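You operate a simulated robot arm through the tools that you are given. There is no shell and no other tool. Be economical: measure what you need, move in short steps, check, and stop when the job is done.

The job below is to be done with a simulated robot arm. You get a single attempt, and the scene is never put back.

JOB
Switch off, raise the orange stop and wipe the Ampelvo battery's top.
Fine: master switch off first, stop up before the wipe, all the crust off, rag back; tray and batteries stay. What is to be rubbed or washed off counts as gone when no trace of it is left.

The check looks at the end state, three seconds after you hand in, the way a careful person would. Anything else that was tipped, shoved, dropped, spilled or broken makes it a failure.

ROBOT AND FRAMES
A 7-joint arm with a two-finger parallel gripper on a trunk, on a base that drives. Base frame: it is fixed to the floor where the robot stands at the start and does not move with it; the origin is under the middle of the robot, x ahead of it, y to its left, z up; the surface under the hand at the start is at about z = 1.04. Units: m, degrees, N and s.
Its first joint turns from -166.0 to 166.0 degrees. Places, roughly: battery [1.5, -4.5, 1]; blue stop [0.5, -1, 1]; master switch [0.7, -0.2, 1.2]; orange stop [0.4, -0.6, 0.9]; roller tray [0.6, -0.8, 0.9]. Payload 3.43 kg.
The tool frame sits at the grasp point between the pads (the TCP): z along the fingers, y along the line on which they close. The tips reach 0.03 m beyond it. Largest opening 0.094 m; finger width 0.028, thickness 0.01; the body of the gripper, 0.05 by 0.096 m, starts 0.055 m behind the TCP.
Orientation is that of the tool frame in the base frame, as a unit quaternion [x, y, z, w]. With the fingers straight down and closing along the base's y, the tool's x points along the base's -x, its y along +y and its z along -z.

CONTROLS
- The arm moves only by the tool arm_command. Its argument "increments" is a list of rows, each a list of 7 numbers: the turn, a rotation vector about the tool's x, y, z in units of 4 degrees (1.0 is 4 degrees), then the shift along the tool's x, y, z in units of 50 mm (1.0 is 50 mm), then the finger opening in m, from 0 to 0.094. In form: [[rx, ry, rz, x, y, z, hand], ...]. A call has 1 to 20 rows; each row shifts and turns the commanded pose from where the row before left it, along the tool's axes as they then stand. A call with a number of a shift or a turn outside -1 to 1 is refused whole. Each row takes 0.2 s and may step no farther than 0.05 m and 8.6 degrees from the row before; otherwise, or with a gripper value out of range, the whole call is refused. A pose out of reach is approached as far as the arm can. The call stops where the force on the tool passes 40 N (or 10 N more than at its start, if that is more) or the arm is blocked; 0.2 s more then pass. The fingers move at their own pace (about 0.045 m/s each) and stop on an object; they squeeze with about 41 N. The grip force told is the motor's: it shows also when the fingers shut on nothing. Time passes only in rows, and 0.2 s behind the last, so rows that do not move let the fingers close. The reply holds the time, the measured pose of the TCP, the force on the tool along the base axes, the opening and the grip force, in the units named above and with some noise, with the torque about the TCP (base axes, N m) and any sound that the robot's microphone picked up, and new pictures: "pictures" is both (left out), scene, wrist or none.
- Cameras (640 x 400 px; columns grow to the right, rows downward): "scene" is now at [0.475, 0.1145, 1.4901]; the picture's right is [-0.94, -0.35, 0.00], its down [-0.19, 0.52, -0.84] and it looks along [0.29, -0.78, -0.55] (base axes); focal length 263 px, centre (320, 200). "wrist" rides on the gripper at [0.076, 0.014, -0.102] in the tool frame; the picture's right is [-0.18, 0.98, 0.00], its down [-0.75, -0.14, -0.64] and it looks along [-0.63, -0.12, 0.77] (tool axes); focal length 243 px, centre (320, 200). There is no depth. A picture from a camera that has moved, and an enlarged one, comes with that camera's place and axes in the base frame and with its lens. The place of the scene camera against the robot may be out by one fixed shift of up to 0.012 m in any direction.
- raise_lower(by): slides the trunk up (or, below 0, down) by that many m; the arm and the scene camera ride with it, the base frame stays. It gives what a move gives, with no picture.
- steer(legs): drives the robot by 1 to 6 legs, each [ahead, left, turn to the left] in m, m and degrees, along the robot's own axes; the way and the turn of a leg run together, so that a leg with both is an arc; at most 1.5 m and 180 degrees a leg. The arm and the cameras ride along, it lands a little off, and it stops where it bumps. It gives what a move gives, and a new picture of the scene camera.
- turn_head(pan, tilt): turns the head with the scene camera to pan (to the left, within 103 degrees either way) and tilt (down, from -29 to 69), counted from straight ahead of the robot. It gives what a move gives, and a new picture of the scene camera.
- inspect(camera, box): a new picture of the part [left, top, right, bottom] of that camera's present view, enlarged. No time passes.
- job_done(): hands the job in; it is judged then, once.

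Work in short steps. Places have to be worked out from the pictures, the camera data and where the tool is seen: move nearer, look again, correct. Check each grasp and each placing, and mend what went wrong. You have 120 turns and 260 pictures in all, those below and enlarged ones among them. Open the gripper and draw the arm clear of the work before you hand the job in, unless the task says otherwise; then end with one line.

The tools are called after "Call:" by a JSON object that holds its "op" and its "data". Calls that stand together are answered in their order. arm_command: Moves the arm, as the interface text tells. Its arguments: {"type":"object","properties":{"increments":{"type":"array"},"pictures":{"type":"string","enum":["both","scene","wrist","none"]}},"required":["increments"]} The other tools are called the same way: raise_lower (by) slides the trunk up or down; steer (legs) drives the base; turn_head (pan, tilt) turns the head that bears the scene camera; inspect (camera, box) takes an enlarged picture of a part of a camera's view; job_done () hands the job in.

At the start:

```text
t: 0.0
tcp_pos: [0.6225, -0.2065, 1.3598]
tool_rot: [0.0, 1.0, 0.0, 0.0]
force: [0.8, -0.1, -0.1]
torque: [-0.02, 0.03, 0.01]
gripper_width: 0.094
gripper_force: 0.1
trunk travel left (down, up): [-0.55, 0.06]
robot x, y, heading: [0.0032, 0.0008, 0.0]
head pan, tilt: [-69.5, 33.3]
```

scene: 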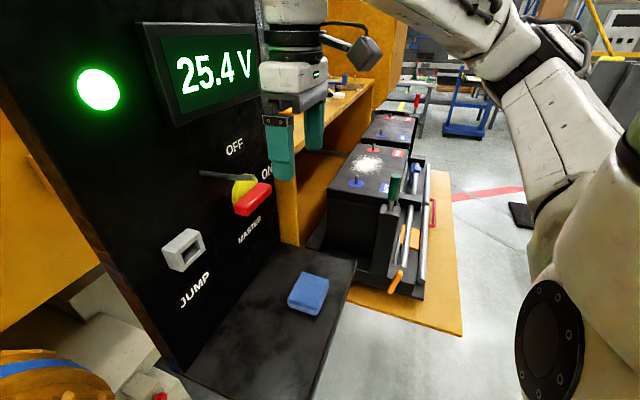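
wrist: 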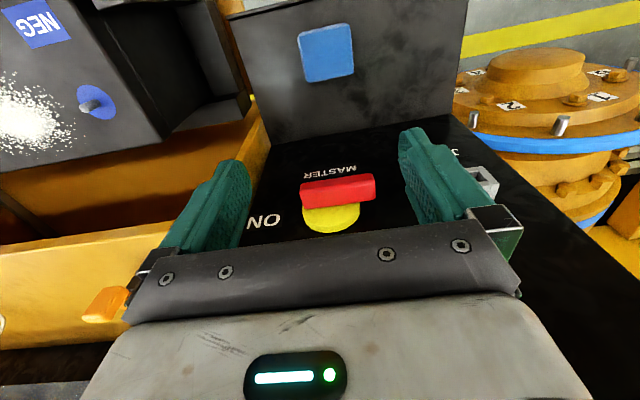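

I begin by looking closer at the switch panel and at the battery tray.

Call:
{"op": "inspect", "data": {"camera": "scene", "box": [140, 100, 360, 320]}}

Call:
{"op": "inspect", "data": {"camera": "scene", "box": [290, 90, 480, 320]}}

Call:
{"op": "inspect", "data": {"camera": "wrist", "box": [200, 60, 480, 260]}}

```text
1.82 times, centred on (250, 210) of scene
camera zoom: at [0.475, 0.1145, 1.4901], right [-0.94, -0.35, 0.0], down [-0.19, 0.52, -0.84], along [0.29, -0.78, -0.55], focal length 479 px, centre (447, 182)
```

zoom: 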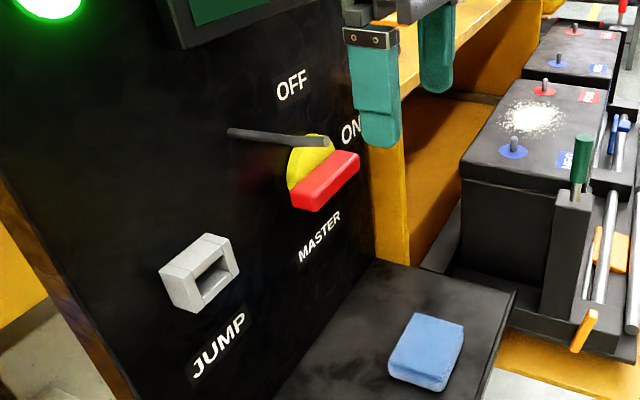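

```text
1.74 times, centred on (385, 205) of scene
camera zoom: at [0.475, 0.1145, 1.4901], right [-0.94, -0.35, 0.0], down [-0.19, 0.52, -0.84], along [0.29, -0.78, -0.55], focal length 458 px, centre (207, 191)
```

zoom: 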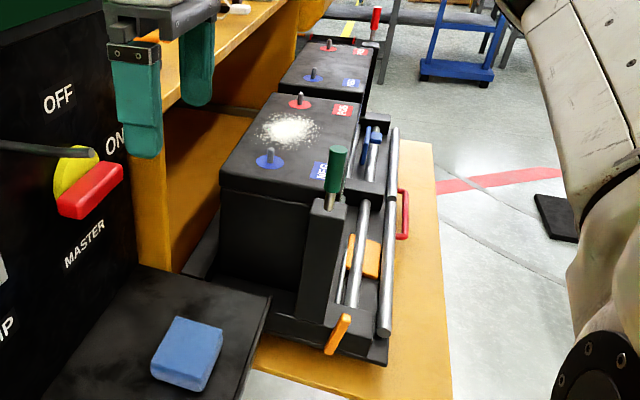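

```text
2.00 times, centred on (340, 160) of wrist
camera zoom: at [0.5469, -0.191, 1.4613], right [0.18, 0.98, 0.0], down [0.75, -0.14, 0.64], along [0.63, -0.12, -0.77], focal length 485 px, centre (280, 280)
```

zoom: 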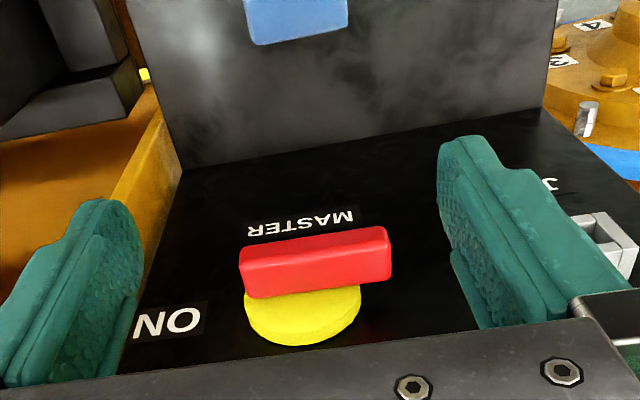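

The two views together put the red bar's middle at about [0.72, -0.20, 1.238]. The panel is at x≈0.747 with ON to -y and OFF straight above, and a thin rod sticks out up-left. I back off and swing the tool toward the panel.

Call:
{"op": "arm_command", "data": {"increments": [[0, 0, 0, 1, 0, 0, 0.094], [0, 0, 0, 1, 0, 0, 0.094], [0, -1, 0, 0, 0, 0, 0.094], [0, -1, 0, 0, 0, 0, 0.094], [0, -1, 0, 0, 0, 0, 0.094], [0, -1, 0, 0, 0, 0, 0.094], [0, -1, 0, 0, 0, 0, 0.094], [0, -1, 0, 0, 0, 0, 0.094], [0, -1, 0, 0, 0, 0, 0.094], [0, -1, 0, 0, 0, 0, 0.094], [0, -1, 0, 0, 0, 0, 0.094], [0, -1, 0, 0, 0, 0, 0.094], [0, -1, 0, 0, 0, 0, 0.094], [0, -1, 0, 0, 0, 0, 0.094], [0, -1, 0, 0, 0, 0, 0.094], [0, -1, 0, 0, 0, 0, 0.094], [0, -1, 0, 0, 0, 0, 0.094], [0, -1, 0, 0, 0, 0, 0.094], [0, -1, 0, 0, 0, 0, 0.094], [0, -1, 0, 0, 0, 0, 0.094]], "pictures": "both"}}

```text
t: 4.2
tcp_pos: [0.5219, -0.2068, 1.3599]
tool_rot: [0.0, 0.995, 0.001, 0.103]
force: [-0.3, 0.3, 0.0]
torque: [-0.01, -0.02, -0.01]
gripper_width: 0.094
gripper_force: 0.1
out of reach, approached as far as the arm can: row 6, 7, 8, 9, 10, 11, 12, 13, 14, 15, 16, 17, 18, 19, 20
trunk travel left (down, up): [-0.55, 0.06]
robot x, y, heading: [-0.0032, -0.0027, 0.3]
head pan, tilt: [-69.5, 33.3]
camera scene: at [0.475, 0.1145, 1.4902], right [-0.94, -0.35, 0.0], down [-0.19, 0.52, -0.84], along [0.29, -0.78, -0.55], focal length 263 px, centre (320, 200)
camera wrist: at [0.4266, -0.191, 1.4446], right [0.18, 0.98, 0.04], down [0.6, -0.14, 0.78], along [0.78, -0.12, -0.62], focal length 243 px, centre (320, 200)
```

scene: 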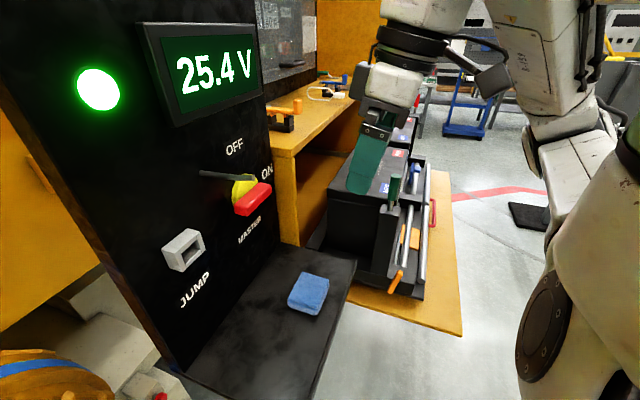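
wrist: 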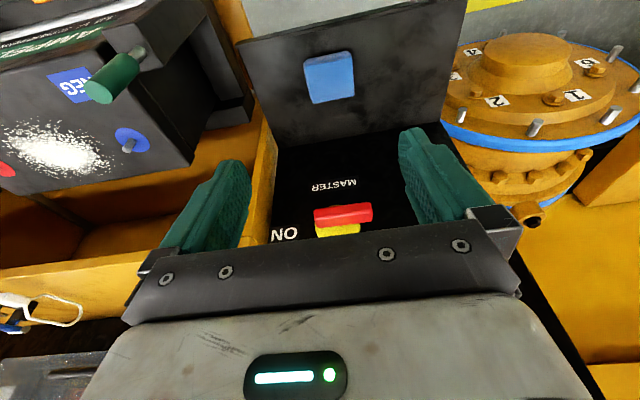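

The arm cannot tilt further that close in, so I will need more room behind. I look to both sides before driving back, and read the label on the near battery.

Call:
{"op": "inspect", "data": {"camera": "wrist", "box": [0, 0, 240, 200]}}

Call:
{"op": "turn_head", "data": {"pan": -103, "tilt": 30}}

Call:
{"op": "turn_head", "data": {"pan": 103, "tilt": 30}}

```text
2.00 times, centred on (120, 100) of wrist
camera zoom: at [0.4266, -0.191, 1.4446], right [0.18, 0.98, 0.04], down [0.6, -0.14, 0.78], along [0.78, -0.12, -0.62], focal length 485 px, centre (720, 400)
```

zoom: 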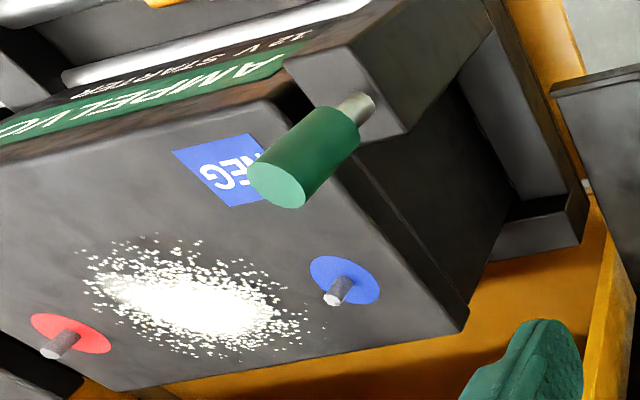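

```text
t: 5.2
tcp_pos: [0.5219, -0.2064, 1.3604]
tool_rot: [0.0, 0.995, 0.001, 0.103]
force: [-0.4, -0.1, -0.1]
torque: [-0.01, -0.02, 0.0]
gripper_width: 0.094
gripper_force: 0.1
trunk travel left (down, up): [-0.55, 0.06]
robot x, y, heading: [-0.0018, -0.0002, -0.1]
head pan, tilt: [-103.0, 30.0]
camera scene: at [0.4236, 0.1097, 1.4954], right [-0.97, 0.22, 0.0], down [0.11, 0.49, -0.87], along [-0.19, -0.84, -0.5], focal length 263 px, centre (320, 200)
```

scene: 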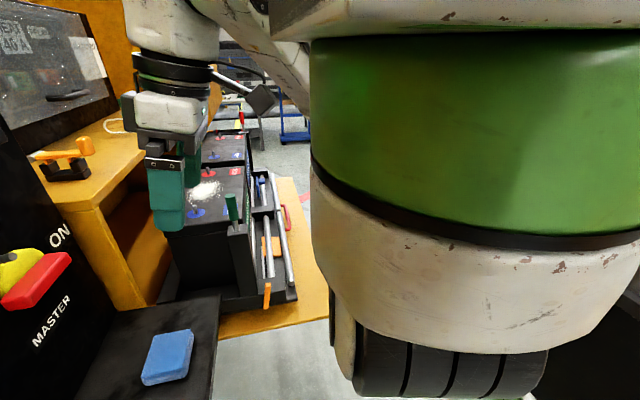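

```text
t: 8.2
tcp_pos: [0.52, -0.2061, 1.3616]
tool_rot: [0.0, 0.995, 0.001, 0.103]
force: [-1.1, -0.6, 0.1]
torque: [0.03, 0.01, -0.01]
gripper_width: 0.0937
gripper_force: 0.1
trunk travel left (down, up): [-0.55, 0.06]
robot x, y, heading: [-0.0005, -0.0027, 0.0]
head pan, tilt: [103.0, 30.0]
camera scene: at [0.4235, 0.2859, 1.4954], right [0.97, 0.22, 0.0], down [0.11, -0.49, -0.87], along [-0.19, 0.84, -0.5], focal length 263 px, centre (320, 200)
```

scene: 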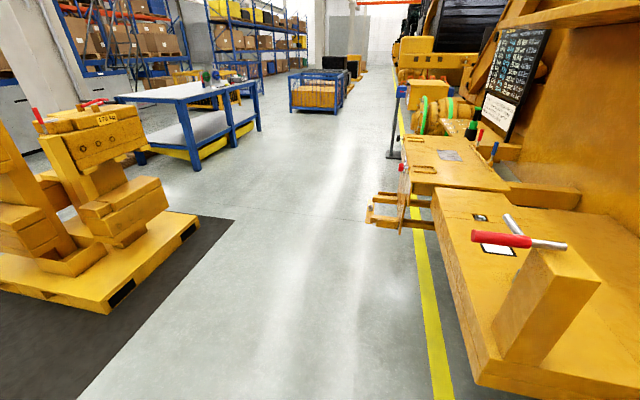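

The near battery is the Ampelvo. The floor is clear to about x=-0.85 behind, so I drive back 0.28 m and face the head to the panel.

Call:
{"op": "steer", "data": {"legs": [[-0.28, 0, 0]]}}

Call:
{"op": "turn_head", "data": {"pan": -45, "tilt": 30}}

Call:
{"op": "arm_command", "data": {"increments": [[0, -1, 0, 0, 0, 0, 0.094], [0, -1, 0, 0, 0, 0, 0.094], [0, -1, 0, 0, 0, 0, 0.094], [0, -1, 0, 0, 0, 0, 0.094]], "pictures": "none"}}

```text
t: 10.1
tcp_pos: [0.2432, -0.2063, 1.3617]
tool_rot: [0.0, 0.995, 0.002, 0.104]
force: [0.2, 0.8, 0.1]
torque: [0.01, 0.02, 0.0]
gripper_width: 0.0941
gripper_force: 0.0
trunk travel left (down, up): [-0.55, 0.06]
robot x, y, heading: [-0.2781, -0.0018, 0.3]
head pan, tilt: [103.0, 30.0]
camera scene: at [0.1453, 0.2862, 1.4954], right [0.97, 0.23, 0.0], down [0.11, -0.49, -0.87], along [-0.2, 0.84, -0.5], focal length 263 px, centre (320, 200)
```

scene: 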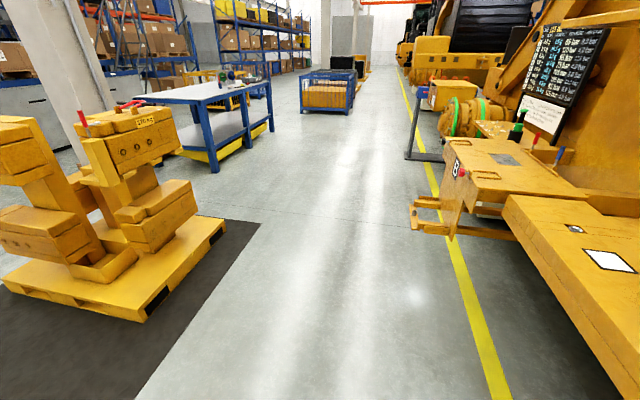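

```text
t: 12.4
tcp_pos: [0.244, -0.2065, 1.3611]
tool_rot: [0.0, 0.995, 0.001, 0.104]
force: [0.0, -0.4, -0.2]
torque: [0.0, -0.04, -0.02]
gripper_width: 0.0937
gripper_force: 0.0
trunk travel left (down, up): [-0.55, 0.06]
robot x, y, heading: [-0.2782, -0.003, 0.1]
head pan, tilt: [-45.0, 30.0]
camera scene: at [0.2297, 0.1342, 1.4954], right [-0.71, -0.71, 0.0], down [-0.35, 0.35, -0.87], along [0.61, -0.61, -0.5], focal length 263 px, centre (320, 200)
```

scene: 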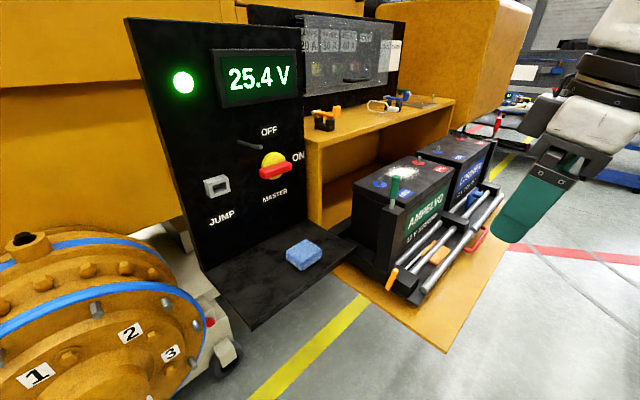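

```text
t: 13.4
tcp_pos: [0.2438, -0.2055, 1.3617]
tool_rot: [-0.001, 0.995, 0.001, 0.104]
force: [-0.7, -0.8, 0.3]
torque: [0.0, 0.02, 0.02]
gripper_width: 0.094
gripper_force: 0.0
out of reach, approached as far as the arm can: row 1, 2, 3, 4
trunk travel left (down, up): [-0.55, 0.06]
robot x, y, heading: [-0.2796, 0.0053, 0.1]
head pan, tilt: [-45.0, 30.0]
```

The wider view is good. I move the hand forward, without more tilt, to regain reach and to see whether the command starts from the measured pose.

Call:
{"op": "arm_command", "data": {"increments": [[0, 0, 0, -0.95, 0, 0.2, 0.094], [0, 0, 0, -0.95, 0, 0.2, 0.094], [0, 0, 0, -0.95, 0, 0.2, 0.094], [0, 0, 0, -0.95, 0, 0.2, 0.094]], "pictures": "none"}}

Call:
{"op": "arm_command", "data": {"increments": [[0, -1, 0, 0, 0, 0, 0.094], [0, -1, 0, 0, 0, 0, 0.094], [0, -1, 0, 0, 0, 0, 0.094], [0, -1, 0, 0, 0, 0, 0.094], [0, -1, 0, 0, 0, 0, 0.094], [0, -1, 0, 0, 0, 0, 0.094], [0, -1, 0, 0, 0, 0, 0.094], [0, -1, 0, 0, 0, 0, 0.094]], "pictures": "none"}}

```text
t: 14.4
tcp_pos: [0.438, -0.2063, 1.3601]
tool_rot: [0.0, 0.995, 0.001, 0.104]
force: [0.2, -0.2, 0.8]
torque: [0.04, -0.02, 0.02]
gripper_width: 0.0941
gripper_force: 0.2
trunk travel left (down, up): [-0.55, 0.06]
robot x, y, heading: [-0.2755, -0.0027, 0.0]
head pan, tilt: [-45.0, 30.0]
```

```text
t: 16.2
tcp_pos: [0.4367, -0.2061, 1.3605]
tool_rot: [0.0, 0.927, 0.001, 0.375]
force: [-0.1, -0.2, -0.2]
torque: [-0.02, -0.02, 0.02]
gripper_width: 0.0939
gripper_force: 0.1
trunk travel left (down, up): [-0.55, 0.06]
robot x, y, heading: [-0.2802, -0.0012, 0.1]
head pan, tilt: [-45.0, 30.0]
```

Now at 44° of tilt with room to spare; I continue to horizontal.

Call:
{"op": "arm_command", "data": {"increments": [[0, -1, 0, 0, 0, 0, 0.094], [0, -1, 0, 0, 0, 0, 0.094], [0, -1, 0, 0, 0, 0, 0.094], [0, -1, 0, 0, 0, 0, 0.094], [0, -1, 0, 0, 0, 0, 0.094], [0, -1, 0, 0, 0, 0, 0.094], [0, -1, 0, 0, 0, 0, 0.094], [0, -1, 0, 0, 0, 0, 0.094], [0, -1, 0, 0, 0, 0, 0.094], [0, -1, 0, 0, 0, 0, 0.094], [0, -1, 0, 0, 0, 0, 0.094], [0, -0.5, 0, 0, 0, 0, 0.094]], "pictures": "both"}}

```text
t: 18.9
tcp_pos: [0.4451, -0.2122, 1.36]
tool_rot: [0.001, 0.883, 0.001, 0.469]
force: [-0.1, -0.1, -0.2]
torque: [-0.03, -0.06, -0.02]
gripper_width: 0.0938
gripper_force: 0.0
out of reach, approached as far as the arm can: row 3, 4, 5, 6, 7, 8, 9, 10, 11
trunk travel left (down, up): [-0.55, 0.06]
robot x, y, heading: [-0.2793, 0.0022, 0.0]
head pan, tilt: [-45.0, 30.0]
camera scene: at [0.2298, 0.1342, 1.4954], right [-0.71, -0.71, 0.0], down [-0.35, 0.35, -0.87], along [0.61, -0.61, -0.5], focal length 263 px, centre (320, 200)
camera wrist: at [0.318, -0.1978, 1.354], right [0.1, 0.98, 0.15], down [-0.11, -0.14, 0.98], along [0.99, -0.12, 0.09], focal length 243 px, centre (320, 200)
```

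scene: 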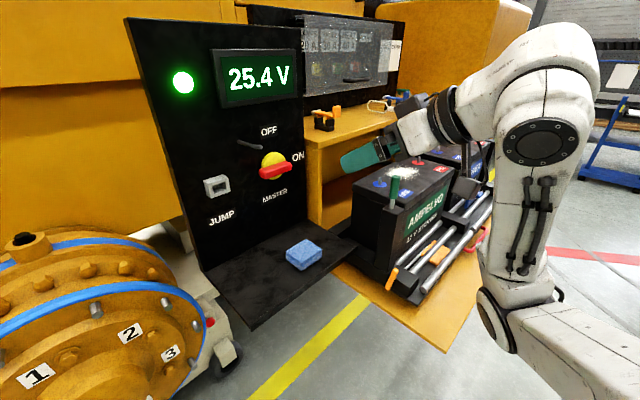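
wrist: 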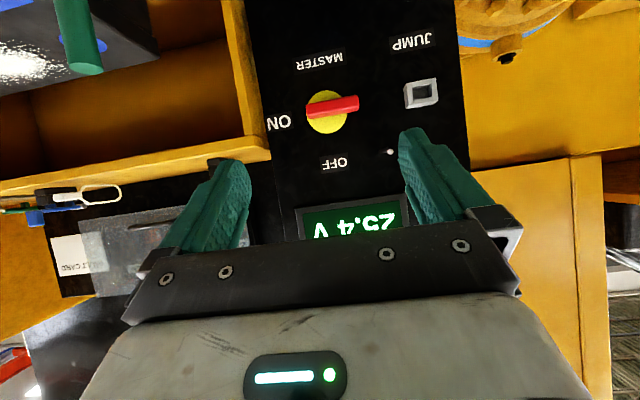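

Tilted to 62°. The shoulder is low and the elbow high, so reaching further out and lower should allow horizontal; I move forward and down, then finish the tilt.

Call:
{"op": "arm_command", "data": {"increments": [[0, 0, 0, 0.2, 0, 0.9, 0.094], [0, 0, 0, 0.2, 0, 0.9, 0.094], [0, 0, 0, 0.2, 0, 0.9, 0.094], [0, -1, 0, 0, 0, 0, 0.094], [0, -1, 0, 0, 0, 0, 0.094], [0, -1, 0, 0, 0, 0, 0.094], [0, -1, 0, 0, 0, 0, 0.094], [0, -1, 0, 0, 0, 0, 0.094], [0, -1, 0, 0, 0, 0, 0.094], [0, -1, 0, 0, 0, 0, 0.094]], "pictures": "both"}}

```text
t: 21.1
tcp_pos: [0.5425, -0.2126, 1.2647]
tool_rot: [0.0, 0.732, 0.001, 0.681]
force: [-0.1, 0.0, 0.6]
torque: [0.0, 0.01, -0.04]
gripper_width: 0.0943
gripper_force: 0.0
trunk travel left (down, up): [-0.55, 0.06]
robot x, y, heading: [-0.279, -0.0024, 0.0]
head pan, tilt: [-45.0, 30.0]
camera scene: at [0.2298, 0.1342, 1.4954], right [-0.71, -0.71, 0.0], down [-0.35, 0.35, -0.87], along [0.61, -0.61, -0.5], focal length 263 px, centre (320, 200)
camera wrist: at [0.4356, -0.1967, 1.1941], right [0.01, 0.98, 0.19], down [-0.59, -0.14, 0.8], along [0.81, -0.12, 0.57], focal length 243 px, centre (320, 200)
```

scene: 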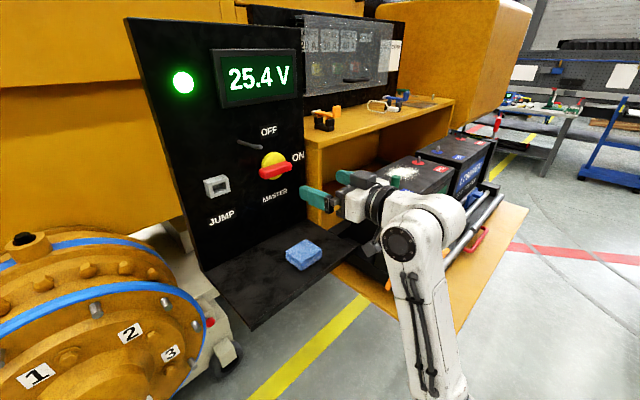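
wrist: 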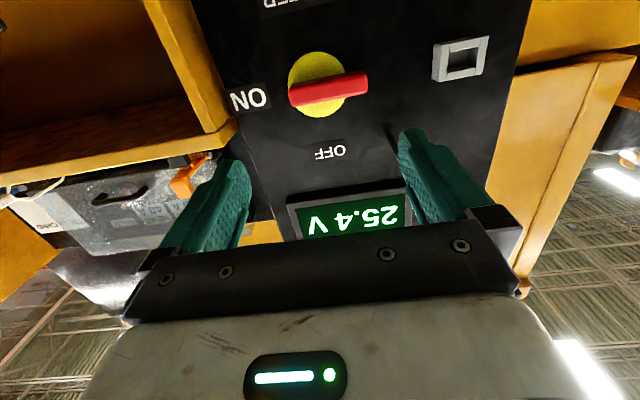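

Nearly horizontal and in front of the panel. I finish the tilt and roll the fingers to close vertically.

Call:
{"op": "arm_command", "data": {"increments": [[0, -1, 0, 0, 0, 0, 0.094], [0, 0, 1, 0, 0, 0, 0.094], [0, 0, 1, 0, 0, 0, 0.094], [0, 0, 1, 0, 0, 0, 0.094], [0, 0, 1, 0, 0, 0, 0.094], [0, 0, 1, 0, 0, 0, 0.094], [0, 0, 1, 0, 0, 0, 0.094], [0, 0, 1, 0, 0, 0, 0.094], [0, 0, 1, 0, 0, 0, 0.094], [0, 0, 1, 0, 0, 0, 0.094], [0, 0, 1, 0, 0, 0, 0.094], [0, 0, 1, 0, 0, 0, 0.094], [0, 0, 1, 0, 0, 0, 0.094], [0, 0, 1, 0, 0, 0, 0.094], [0, 0, 1, 0, 0, 0, 0.094], [0, 0, 1, 0, 0, 0, 0.094], [0, 0, 1, 0, 0, 0, 0.094], [0, 0, 1, 0, 0, 0, 0.094], [0, 0, 1, 0, 0, 0, 0.094], [0, 0, 1, 0, 0, 0, 0.094]], "pictures": "none"}}

Call:
{"op": "arm_command", "data": {"increments": [[0, 0, 1, 0, 0, 0, 0.094], [0, 0, 1, 0, 0, 0, 0.094], [0, 0, 1, 0, 0, 0, 0.094], [0, 0, 0.5, 0, 0, 0, 0.094]], "pictures": "both"}}

```text
t: 25.2
tcp_pos: [0.5429, -0.2126, 1.2634]
tool_rot: [0.436, 0.558, 0.435, 0.556]
force: [1.4, 0.4, 0.1]
torque: [-0.01, 0.0, -0.03]
gripper_width: 0.0939
gripper_force: 0.0
trunk travel left (down, up): [-0.55, 0.06]
robot x, y, heading: [-0.28, 0.0006, 0.1]
head pan, tilt: [-45.0, 30.0]
```

```text
t: 26.2
tcp_pos: [0.5425, -0.2121, 1.2644]
tool_rot: [0.501, 0.5, 0.501, 0.499]
force: [-0.7, -0.7, -0.5]
torque: [0.02, -0.02, 0.01]
gripper_width: 0.0941
gripper_force: 0.1
trunk travel left (down, up): [-0.55, 0.06]
robot x, y, heading: [-0.2754, 0.0008, 0.2]
head pan, tilt: [-45.0, 30.0]
camera scene: at [0.2298, 0.1342, 1.4954], right [-0.71, -0.71, 0.0], down [-0.35, 0.35, -0.87], along [0.61, -0.61, -0.5], focal length 263 px, centre (320, 200)
camera wrist: at [0.4411, -0.1355, 1.2776], right [0.0, -0.19, 0.98], down [-0.64, -0.75, -0.14], along [0.77, -0.63, -0.12], focal length 243 px, centre (320, 200)
```

scene: 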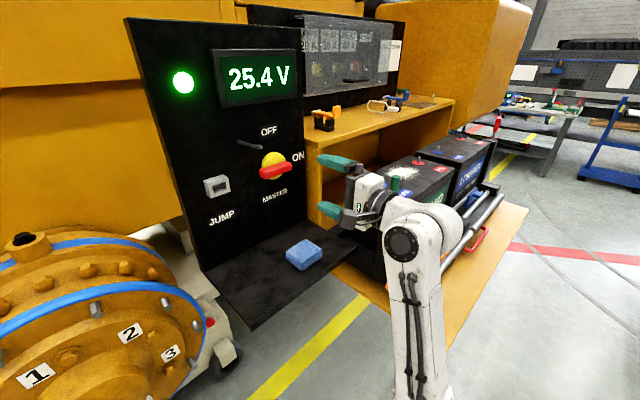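
wrist: 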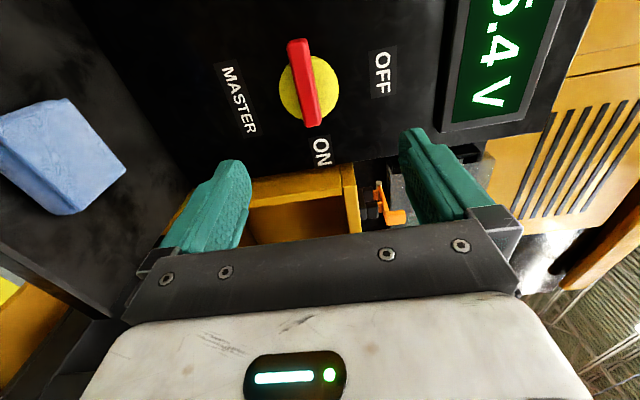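

Orientation is right. Zooming on the switch in both views to fix the bar's place.

Call:
{"op": "inspect", "data": {"camera": "wrist", "box": [240, 20, 400, 140]}}

Call:
{"op": "inspect", "data": {"camera": "scene", "box": [220, 120, 320, 210]}}

```text
3.33 times, centred on (320, 80) of wrist
camera zoom: at [0.4411, -0.1355, 1.2776], right [0.0, -0.19, 0.98], down [-0.64, -0.75, -0.14], along [0.77, -0.63, -0.12], focal length 809 px, centre (320, 600)
```

zoom: 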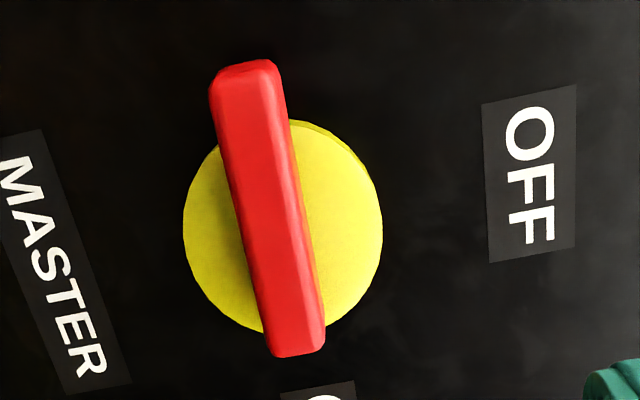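

```text
4.44 times, centred on (270, 165) of scene
camera zoom: at [0.2298, 0.1342, 1.4954], right [-0.71, -0.71, 0.0], down [-0.35, 0.35, -0.87], along [0.61, -0.61, -0.5], focal length 1170 px, centre (542, 356)
```

zoom: 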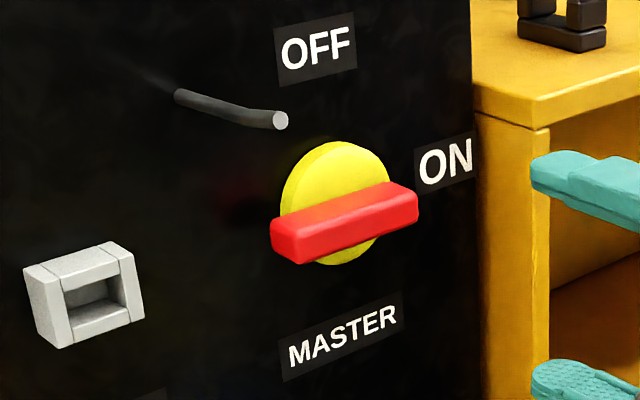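

The bar's middle is about [0.716, -0.202, 1.246]. I align and come to about 5 cm short, then check.

Call:
{"op": "arm_command", "data": {"increments": [[0, 0, 0, 0.2, -0.36, 0, 0.094], [0, 0, 0, 0, 0, 0.8, 0.094], [0, 0, 0, 0, 0, 0.8, 0.094]], "pictures": "both"}}

```text
t: 27.1
tcp_pos: [0.6207, -0.203, 1.2446]
tool_rot: [0.501, 0.5, 0.501, 0.499]
force: [-0.4, -1.3, 0.7]
torque: [-0.02, -0.01, 0.01]
gripper_width: 0.0939
gripper_force: 0.1
trunk travel left (down, up): [-0.55, 0.06]
robot x, y, heading: [-0.2767, -0.0028, 0.2]
head pan, tilt: [-45.0, 30.0]
camera scene: at [0.2298, 0.1342, 1.4953], right [-0.71, -0.71, 0.0], down [-0.35, 0.35, -0.87], along [0.61, -0.61, -0.5], focal length 263 px, centre (320, 200)
camera wrist: at [0.5191, -0.1254, 1.2583], right [0.0, -0.19, 0.98], down [-0.64, -0.75, -0.14], along [0.77, -0.63, -0.12], focal length 243 px, centre (320, 200)
```

scene: 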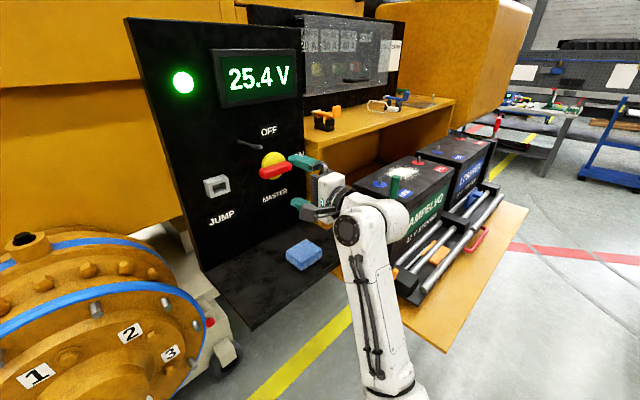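
wrist: 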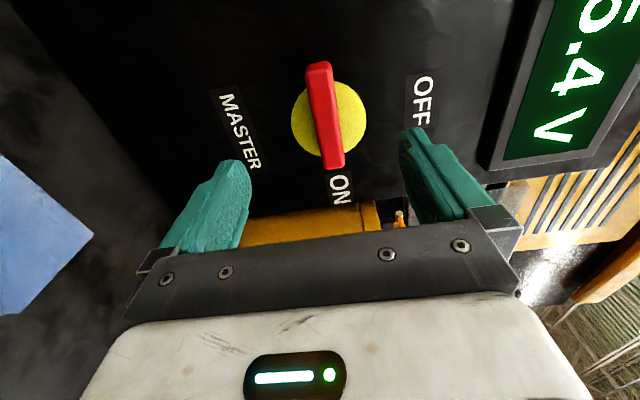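

Well centred. I go in to x≈0.685 and close on the bar.

Call:
{"op": "arm_command", "data": {"increments": [[0, 0, 0, 0.06, 0.06, 0.64, 0.094], [0, 0, 0, 0, 0, 0.64, 0.06], [0, 0, 0, 0, 0, 0, 0.0], [0, 0, 0, 0, 0, 0, 0.0], [0, 0, 0, 0, 0, 0, 0.0], [0, 0, 0, 0, 0, 0, 0.0], [0, 0, 0, 0, 0, 0, 0.0]], "pictures": "both"}}

```text
t: 28.6
tcp_pos: [0.6849, -0.1978, 1.2502]
tool_rot: [0.5, 0.5, 0.5, 0.5]
force: [6.7, -1.4, 11.3]
torque: [-0.18, 0.04, -0.13]
gripper_width: 0.0199
gripper_force: 43.8
trunk travel left (down, up): [-0.55, 0.06]
robot x, y, heading: [-0.2787, -0.0012, 0.1]
head pan, tilt: [-45.0, 30.0]
camera scene: at [0.2298, 0.1343, 1.4956], right [-0.71, -0.71, 0.0], down [-0.35, 0.35, -0.87], along [0.61, -0.61, -0.5], focal length 263 px, centre (320, 200)
camera wrist: at [0.5835, -0.1207, 1.2632], right [0.0, -0.18, 0.98], down [-0.64, -0.75, -0.14], along [0.77, -0.63, -0.12], focal length 243 px, centre (320, 200)
```

scene: 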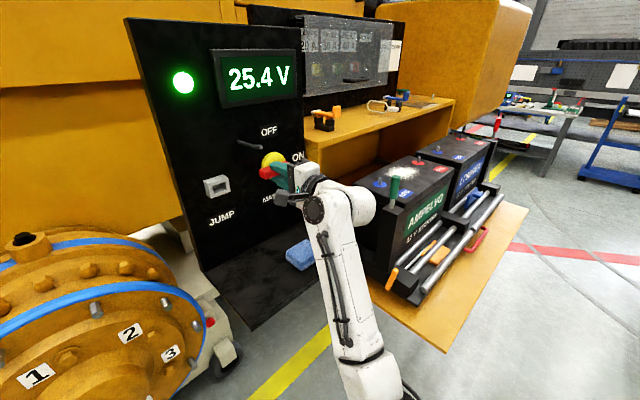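
wrist: 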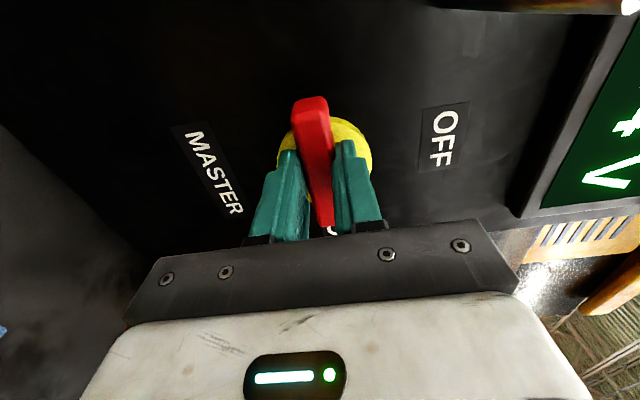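

Gripped at 20 mm. I now turn counter-clockwise toward OFF, first 40°.

Call:
{"op": "arm_command", "data": {"increments": [[0, 0, 0, -0.04, 0.05, 0, 0], [0, 0, -1, 0, 0, 0, 0], [0, 0, -1, 0, 0, 0, 0], [0, 0, -1, 0, 0, 0, 0], [0, 0, -1, 0, 0, 0, 0], [0, 0, -1, 0, 0, 0, 0], [0, 0, -1, 0, 0, 0, 0], [0, 0, -1, 0, 0, 0, 0], [0, 0, -1, 0, 0, 0, 0], [0, 0, -1, 0, 0, 0, 0], [0, 0, -1, 0, 0, 0, 0]], "pictures": "scene"}}

```text
t: 31.1
tcp_pos: [0.6866, -0.2017, 1.2498]
tool_rot: [0.303, 0.641, 0.302, 0.638]
force: [-5.3, 0.4, -5.3]
torque: [5.16, -0.85, -0.25]
gripper_width: 0.0474
gripper_force: 44.4
trunk travel left (down, up): [-0.55, 0.06]
robot x, y, heading: [-0.2799, -0.0005, 0.1]
head pan, tilt: [-45.0, 30.0]
camera scene: at [0.2298, 0.1339, 1.4954], right [-0.71, -0.71, 0.0], down [-0.35, 0.35, -0.87], along [0.61, -0.61, -0.5], focal length 263 px, centre (320, 200)
```

scene: 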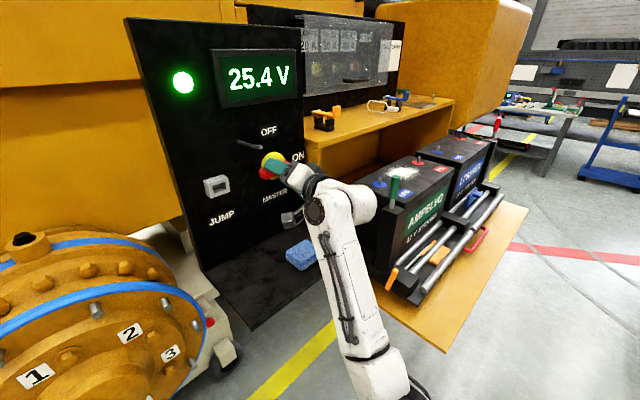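

The fingers were pried open while the bar held against 5 N m, so it seems blocked that way. I look closely before anything more.

Call:
{"op": "arm_command", "data": {"increments": [[0, 0, 1, 0, 0, 0, 0.03], [0, 0, 1, 0, 0, 0, 0.06], [0, 0, 1, 0, 0, 0, 0.08], [0, 0, 0, 0, 0, -1, 0.094], [0, 0, 0, 0, 0, -0.5, 0.094]], "pictures": "wrist"}}

Call:
{"op": "inspect", "data": {"camera": "scene", "box": [220, 110, 320, 210]}}

```text
t: 32.2
tcp_pos: [0.612, -0.202, 1.2525]
tool_rot: [0.364, 0.607, 0.365, 0.605]
force: [-0.7, -0.3, -0.3]
torque: [-0.03, -0.01, -0.02]
gripper_width: 0.0938
gripper_force: 0.2
trunk travel left (down, up): [-0.55, 0.06]
robot x, y, heading: [-0.2775, 0.0013, -0.1]
head pan, tilt: [-45.0, 30.0]
camera wrist: at [0.5106, -0.1271, 1.2292], right [0.0, 0.3, 0.95], down [-0.64, -0.73, 0.23], along [0.77, -0.61, 0.19], focal length 243 px, centre (320, 200)
```

wrist: 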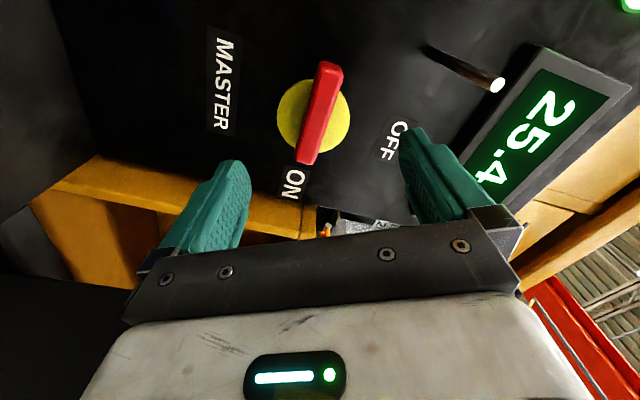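

```text
4.00 times, centred on (270, 160) of scene
camera zoom: at [0.2298, 0.1343, 1.4954], right [-0.71, -0.71, 0.0], down [-0.35, 0.35, -0.87], along [0.61, -0.61, -0.5], focal length 1053 px, centre (520, 360)
```

zoom: 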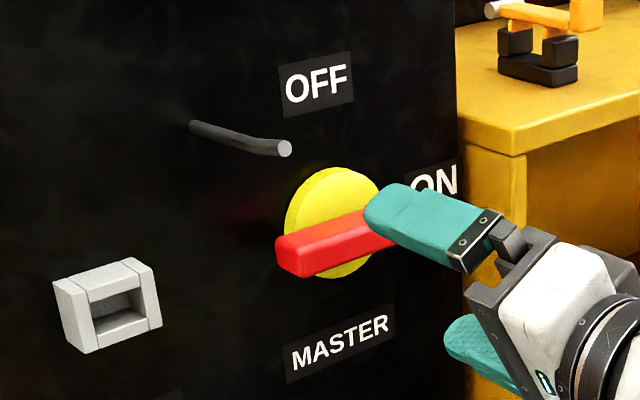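

The bar did not move even with about 5 N m. I re-align with it and try a small, watched turn the other way, since the knob may only go clockwise.

Call:
{"op": "arm_command", "data": {"increments": [[0, 0, 1, 0, 0, 0, 0.094], [0, 0, 1, 0, 0, 0, 0.094], [0, 0, 1, 0, 0, 0, 0.094], [0, 0, 1, 0, 0, 0, 0.094], [0, 0, 1, 0, 0, 0, 0.094], [0, 0, 1, 0, 0, 0, 0.094], [0, 0, 1, 0, 0, 0, 0.094], [0, 0, 0, 0, 0, 0.8, 0.094], [0, 0, 0, 0, 0, 0.74, 0.06], [0, 0, 0, 0, 0, 0, 0], [0, 0, 0, 0, 0, 0, 0], [0, 0, 0, 0, 0, 0, 0], [0, 0, 0, 0, 0, 0, 0], [0, 0, 0, 0, 0, 0, 0], [0, 0, 1, 0, 0, 0, 0], [0, 0, 1, 0, 0, 0, 0], [0, 0, 1, 0, 0, 0, 0]], "pictures": "wrist"}}

```text
t: 35.9
tcp_pos: [0.69, -0.2003, 1.2535]
tool_rot: [0.549, 0.445, 0.551, 0.444]
force: [13.6, -0.4, 9.0]
torque: [-0.31, 0.53, -0.17]
gripper_width: 0.0197
gripper_force: 44.8
trunk travel left (down, up): [-0.55, 0.06]
robot x, y, heading: [-0.2802, -0.0012, 0.2]
head pan, tilt: [-45.0, 30.0]
camera wrist: at [0.5875, -0.1279, 1.2818], right [0.0, -0.39, 0.92], down [-0.64, -0.71, -0.3], along [0.77, -0.59, -0.25], focal length 243 px, centre (320, 200)
```

wrist: 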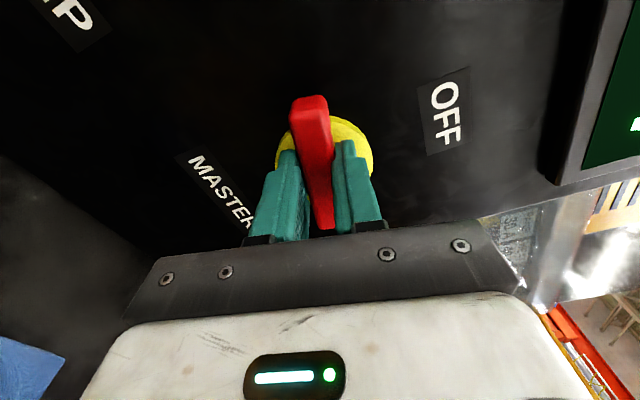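

It turned clockwise easily. I continue 40° more, easing the tips off the disc a little.

Call:
{"op": "arm_command", "data": {"increments": [[0, 0, 1, 0, 0, -0.06, 0], [0, 0, 1, 0, 0, 0, 0], [0, 0, 1, 0, 0, 0, 0], [0, 0, 1, 0, 0, 0, 0], [0, 0, 1, 0, 0, 0, 0], [0, 0, 1, 0, 0, 0, 0], [0, 0, 1, 0, 0, 0, 0], [0, 0, 1, 0, 0, 0, 0], [0, 0, 1, 0, 0, 0, 0], [0, 0, 1, 0, 0, 0, 0]], "pictures": "both"}}

```text
t: 36.2
tcp_pos: [0.6888, -0.199, 1.2536]
tool_rot: [0.556, 0.433, 0.56, 0.435]
force: [13.0, -2.8, 2.4]
torque: [-0.16, 0.93, -0.36]
gripper_width: 0.0198
gripper_force: 45.3
trunk travel left (down, up): [-0.55, 0.06]
robot x, y, heading: [-0.2775, -0.0067, -0.1]
head pan, tilt: [-45.0, 30.0]
stopped in row 1: the force on the tool passed its limit at 44 N (the readings are from after the stop); the commanded pose is now the measured one
camera scene: at [0.2313, 0.1338, 1.4949], right [-0.71, -0.71, 0.0], down [-0.35, 0.35, -0.87], along [0.61, -0.61, -0.5], focal length 263 px, centre (320, 200)
camera wrist: at [0.5873, -0.1292, 1.2848], right [0.0, -0.42, 0.91], down [-0.64, -0.7, -0.33], along [0.77, -0.58, -0.27], focal length 243 px, centre (320, 200)
```

scene: 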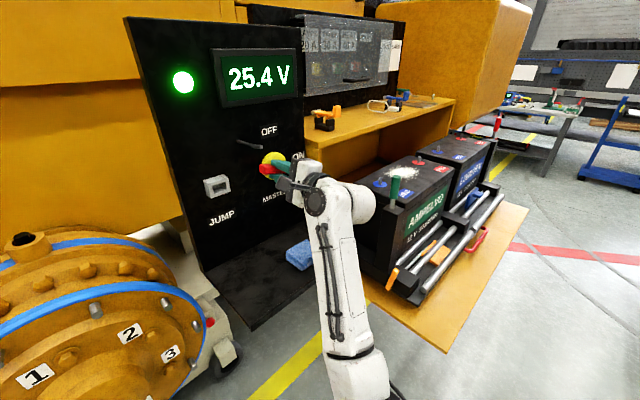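
wrist: 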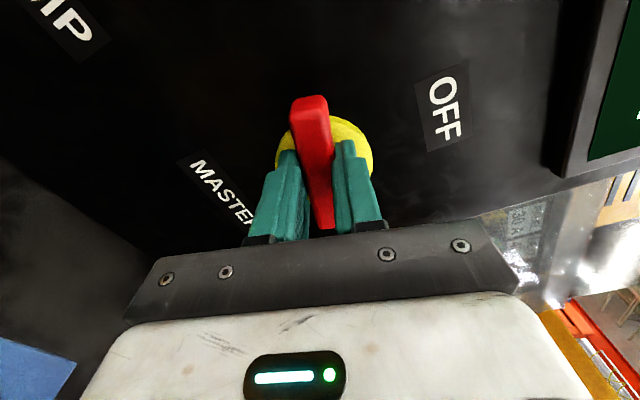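

The small pull-back spiked the force; I rotate only, without translation.

Call:
{"op": "arm_command", "data": {"increments": [[0, 0, 0.6, 0, 0, 0, 0], [0, 0, 0.6, 0, 0, 0, 0], [0, 0, 0.6, 0, 0, 0, 0], [0, 0, 0.6, 0, 0, 0, 0], [0, 0, 0.6, 0, 0, 0, 0], [0, 0, 0.6, 0, 0, 0, 0], [0, 0, 0.6, 0, 0, 0, 0], [0, 0, 0.6, 0, 0, 0, 0]], "pictures": "wrist"}}

```text
t: 37.3
tcp_pos: [0.6891, -0.2016, 1.2554]
tool_rot: [0.592, 0.378, 0.6, 0.383]
force: [11.2, -4.0, 3.2]
torque: [-0.07, 0.98, 0.08]
gripper_width: 0.0199
gripper_force: 45.0
trunk travel left (down, up): [-0.55, 0.06]
robot x, y, heading: [-0.2786, 0.0012, -0.0]
head pan, tilt: [-45.0, 30.0]
stopped in row 5: the force on the tool passed its limit at 42 N (the readings are from after the stop); the commanded pose is now the measured one
camera wrist: at [0.587, -0.1371, 1.2988], right [-0.01, -0.58, 0.81], down [-0.64, -0.63, -0.45], along [0.77, -0.52, -0.36], focal length 243 px, centre (320, 200)
```

wrist: 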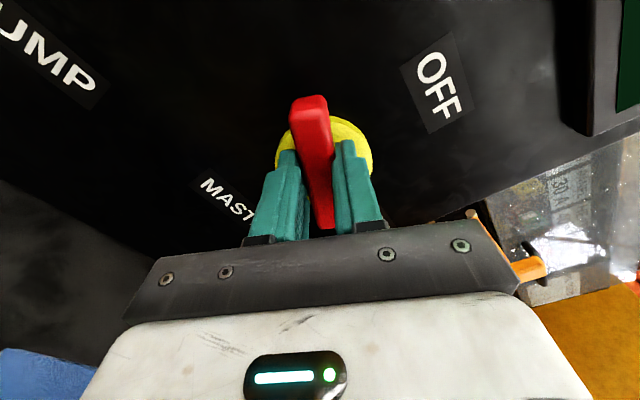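

25° turned, with forces building from being off the pivot. I release, re-centre on the pivot (≈ y -0.206, z 1.251) and regrip, checking whether the bar stays.

Call:
{"op": "arm_command", "data": {"increments": [[0, 0, 0, 0, 0, 0, 0.04], [0, 0, 0, 0, 0, 0, 0.04], [0, 0, 0, -0.116, -0.044, -0.04, 0.04], [0, 0, 0, 0, 0, 0, 0.04]], "pictures": "wrist"}}

Call:
{"op": "inspect", "data": {"camera": "scene", "box": [220, 110, 320, 210]}}

```text
t: 38.3
tcp_pos: [0.6859, -0.2057, 1.2516]
tool_rot: [0.592, 0.379, 0.598, 0.383]
force: [0.8, -0.5, -0.3]
torque: [0.0, -0.01, -0.03]
gripper_width: 0.04
gripper_force: 0.0
trunk travel left (down, up): [-0.55, 0.06]
robot x, y, heading: [-0.2778, 0.0002, 0.1]
head pan, tilt: [-45.0, 30.0]
camera wrist: at [0.5844, -0.1411, 1.2947], right [-0.01, -0.58, 0.81], down [-0.64, -0.62, -0.45], along [0.77, -0.52, -0.36], focal length 243 px, centre (320, 200)
```

wrist: 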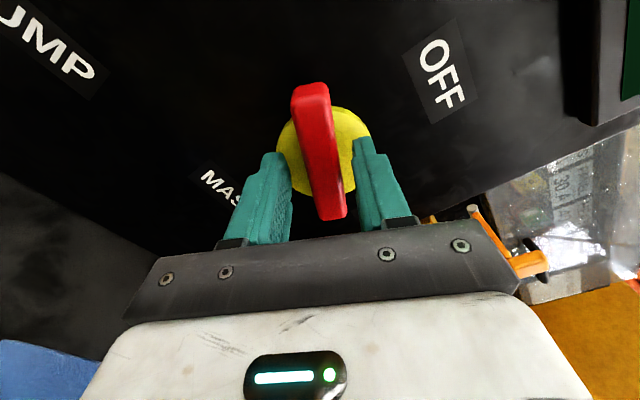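

```text
4.00 times, centred on (270, 160) of scene
camera zoom: at [0.2306, 0.1337, 1.4953], right [-0.71, -0.71, 0.0], down [-0.35, 0.35, -0.87], along [0.61, -0.61, -0.5], focal length 1053 px, centre (520, 360)
```

zoom: 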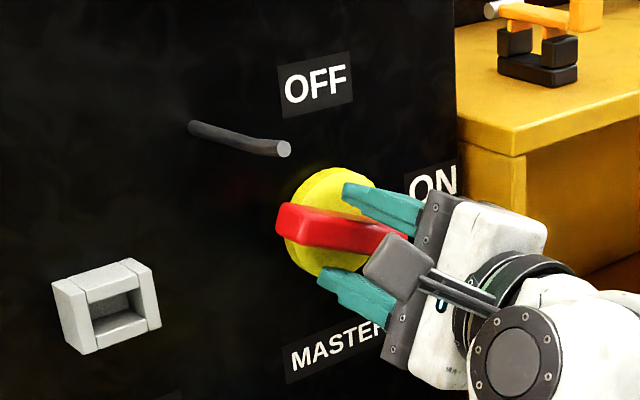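

The bar stays where put. Regrip and turn on.

Call:
{"op": "arm_command", "data": {"increments": [[0, 0, 0, 0, 0, 0, 0], [0, 0, 0, 0, 0, 0, 0], [0, 0, 0, 0, 0, 0, 0], [0, 0, 1, 0, 0, 0, 0], [0, 0, 1, 0, 0, 0, 0], [0, 0, 1, 0, 0, 0, 0], [0, 0, 1, 0, 0, 0, 0], [0, 0, 1, 0, 0, 0, 0], [0, 0, 1, 0, 0, 0, 0], [0, 0, 1, 0, 0, 0, 0], [0, 0, 1, 0, 0, 0, 0]], "pictures": "wrist"}}

```text
t: 39.9
tcp_pos: [0.6852, -0.2071, 1.2564]
tool_rot: [0.633, 0.298, 0.645, 0.307]
force: [3.1, -1.2, 5.4]
torque: [-0.05, 0.88, -0.09]
gripper_width: 0.0201
gripper_force: 45.4
trunk travel left (down, up): [-0.55, 0.06]
robot x, y, heading: [-0.2755, -0.0001, 0.2]
head pan, tilt: [-45.0, 30.0]
stopped in row 7: the force on the tool passed its limit at 41 N (the readings are from after the stop); the commanded pose is now the measured one
camera wrist: at [0.5835, -0.1557, 1.3116], right [-0.02, -0.76, 0.65], down [-0.63, -0.49, -0.6], along [0.78, -0.42, -0.47], focal length 243 px, centre (320, 200)
```

wrist: 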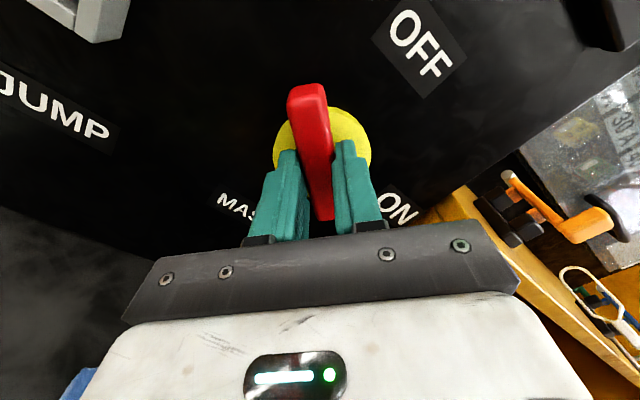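

Progress to ~39°; each stop resets the command to the relaxed pose, so I simply continue.

Call:
{"op": "arm_command", "data": {"increments": [[0, 0, 0.7, 0, 0, 0, 0], [0, 0, 0.7, 0, 0, 0, 0], [0, 0, 0.7, 0, 0, 0, 0], [0, 0, 0.7, 0, 0, 0, 0], [0, 0, 0.7, 0, 0, 0, 0], [0, 0, 0.7, 0, 0, 0, 0], [0, 0, 0.7, 0, 0, 0, 0], [0, 0, 0.7, 0, 0, 0, 0]], "pictures": "none"}}

Call:
{"op": "arm_command", "data": {"increments": [[0, 0, 0.7, 0, 0, 0, 0], [0, 0, 0.7, 0, 0, 0, 0], [0, 0, 0.7, 0, 0, 0, 0], [0, 0, 0.7, 0, 0, 0, 0], [0, 0, 0.7, 0, 0, 0, 0], [0, 0, 0.7, 0, 0, 0, 0], [0, 0, 0.7, 0, 0, 0, 0], [0, 0, 0.7, 0, 0, 0, 0]], "pictures": "both"}}

```text
t: 41.5
tcp_pos: [0.6853, -0.2089, 1.2572]
tool_rot: [0.672, 0.19, 0.688, 0.2]
force: [6.0, -3.1, 4.8]
torque: [-0.04, 0.94, 0.05]
gripper_width: 0.0201
gripper_force: 44.9
trunk travel left (down, up): [-0.55, 0.06]
robot x, y, heading: [-0.2763, -0.0036, -0.3]
head pan, tilt: [-45.0, 30.0]
stopped in row 7: the force on the tool passed its limit at 42 N (the readings are from after the stop); the commanded pose is now the measured one
```

```text
t: 43.1
tcp_pos: [0.6854, -0.2124, 1.2582]
tool_rot: [0.692, 0.073, 0.713, 0.085]
force: [8.7, -4.5, 2.8]
torque: [0.1, 0.84, 0.26]
gripper_width: 0.02
gripper_force: 45.4
trunk travel left (down, up): [-0.55, 0.06]
robot x, y, heading: [-0.2771, -0.0025, -0.1]
head pan, tilt: [-45.0, 30.0]
stopped in row 8: the force on the tool passed its limit at 42 N (the readings are from after the stop); the commanded pose is now the measured one
camera scene: at [0.2324, 0.1314, 1.4949], right [-0.71, -0.71, 0.0], down [-0.35, 0.35, -0.87], along [0.61, -0.61, -0.5], focal length 263 px, centre (320, 200)
camera wrist: at [0.582, -0.2064, 1.3317], right [-0.01, -1.0, 0.04], down [-0.62, -0.02, -0.79], along [0.79, -0.04, -0.62], focal length 243 px, centre (320, 200)
```

scene: 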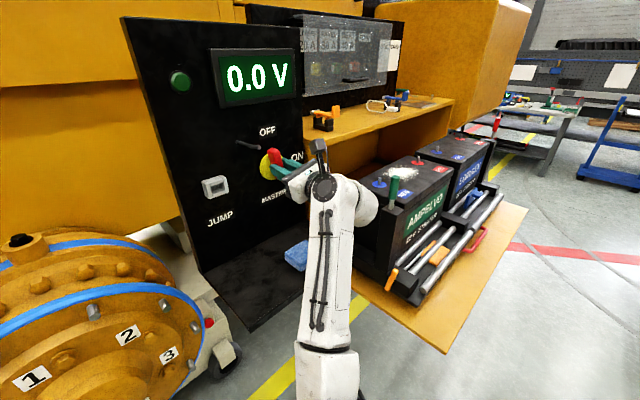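
wrist: 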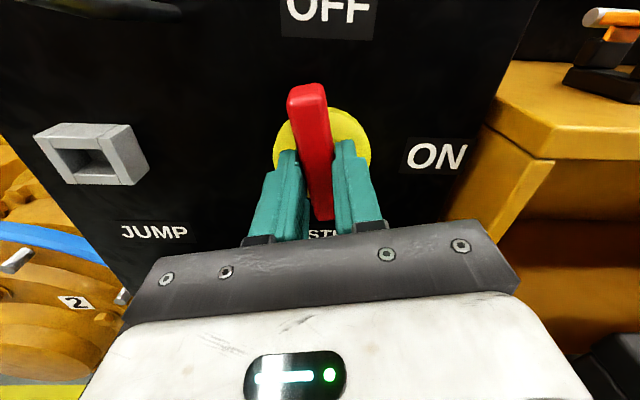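

0.0 V and the lamp is off. I turn the remaining ~13° to bring the bar fully to OFF.

Call:
{"op": "arm_command", "data": {"increments": [[0, 0, 0.7, 0, 0, 0, 0], [0, 0, 0.7, 0, 0, 0, 0], [0, 0, 0.7, 0, 0, 0, 0], [0, 0, 0.7, 0, 0, 0, 0], [0, 0, 0.6, 0, 0, 0, 0]], "pictures": "none"}}

Call:
{"op": "arm_command", "data": {"increments": [[0, 0, 0, 0, 0, 0, 0.05], [0, 0, 0, 0, 0, 0, 0.07], [0, 0, 0, 0, 0, 0, 0.08], [0, 0, 0, 0, 0, -0.8, 0.08], [0, 0, 0, 0, 0, -0.8, 0.08], [0, 0, 0, 0, 0, -0.8, 0.08]], "pictures": "both"}}

```text
t: 44.3
tcp_pos: [0.6857, -0.2135, 1.2583]
tool_rot: [0.695, -0.01, 0.719, 0.003]
force: [24.7, -24.6, 10.7]
torque: [-1.58, 0.08, 0.31]
gripper_width: 0.02
gripper_force: 45.1
trunk travel left (down, up): [-0.55, 0.06]
robot x, y, heading: [-0.2744, 0.0027, -0.5]
head pan, tilt: [-45.0, 30.0]
```

```text
t: 45.7
tcp_pos: [0.5662, -0.2096, 1.2523]
tool_rot: [0.697, -0.008, 0.717, 0.0]
force: [-0.4, 0.4, -0.1]
torque: [0.01, 0.0, -0.03]
gripper_width: 0.08
gripper_force: 0.0
trunk travel left (down, up): [-0.55, 0.06]
robot x, y, heading: [-0.2767, -0.0002, -0.1]
head pan, tilt: [-45.0, 30.0]
camera scene: at [0.2317, 0.132, 1.4954], right [-0.71, -0.71, 0.0], down [-0.35, 0.35, -0.87], along [0.61, -0.61, -0.5], focal length 263 px, centre (320, 200)
camera wrist: at [0.4622, -0.2222, 1.3263], right [0.0, -0.98, -0.19], down [-0.62, 0.16, -0.77], along [0.79, 0.12, -0.61], focal length 243 px, centre (320, 200)
```

scene: 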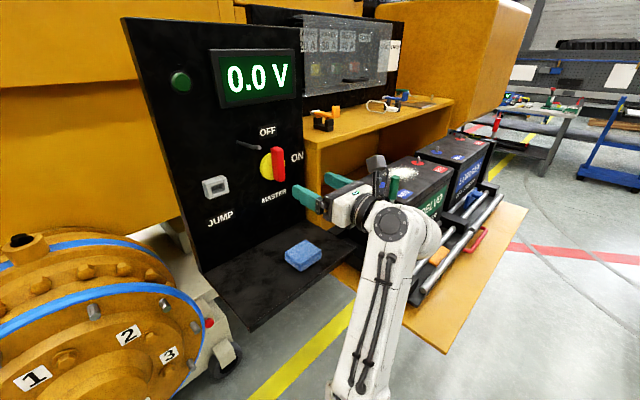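
wrist: 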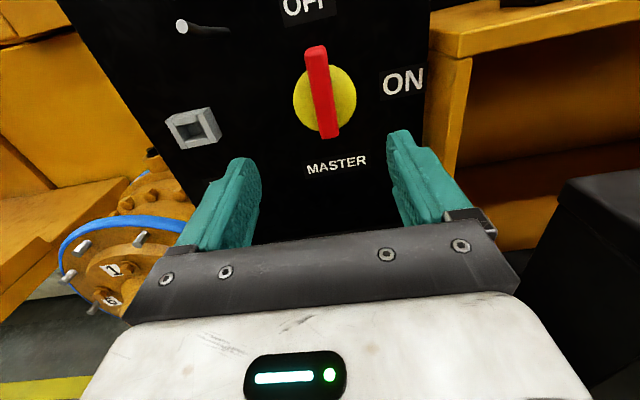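

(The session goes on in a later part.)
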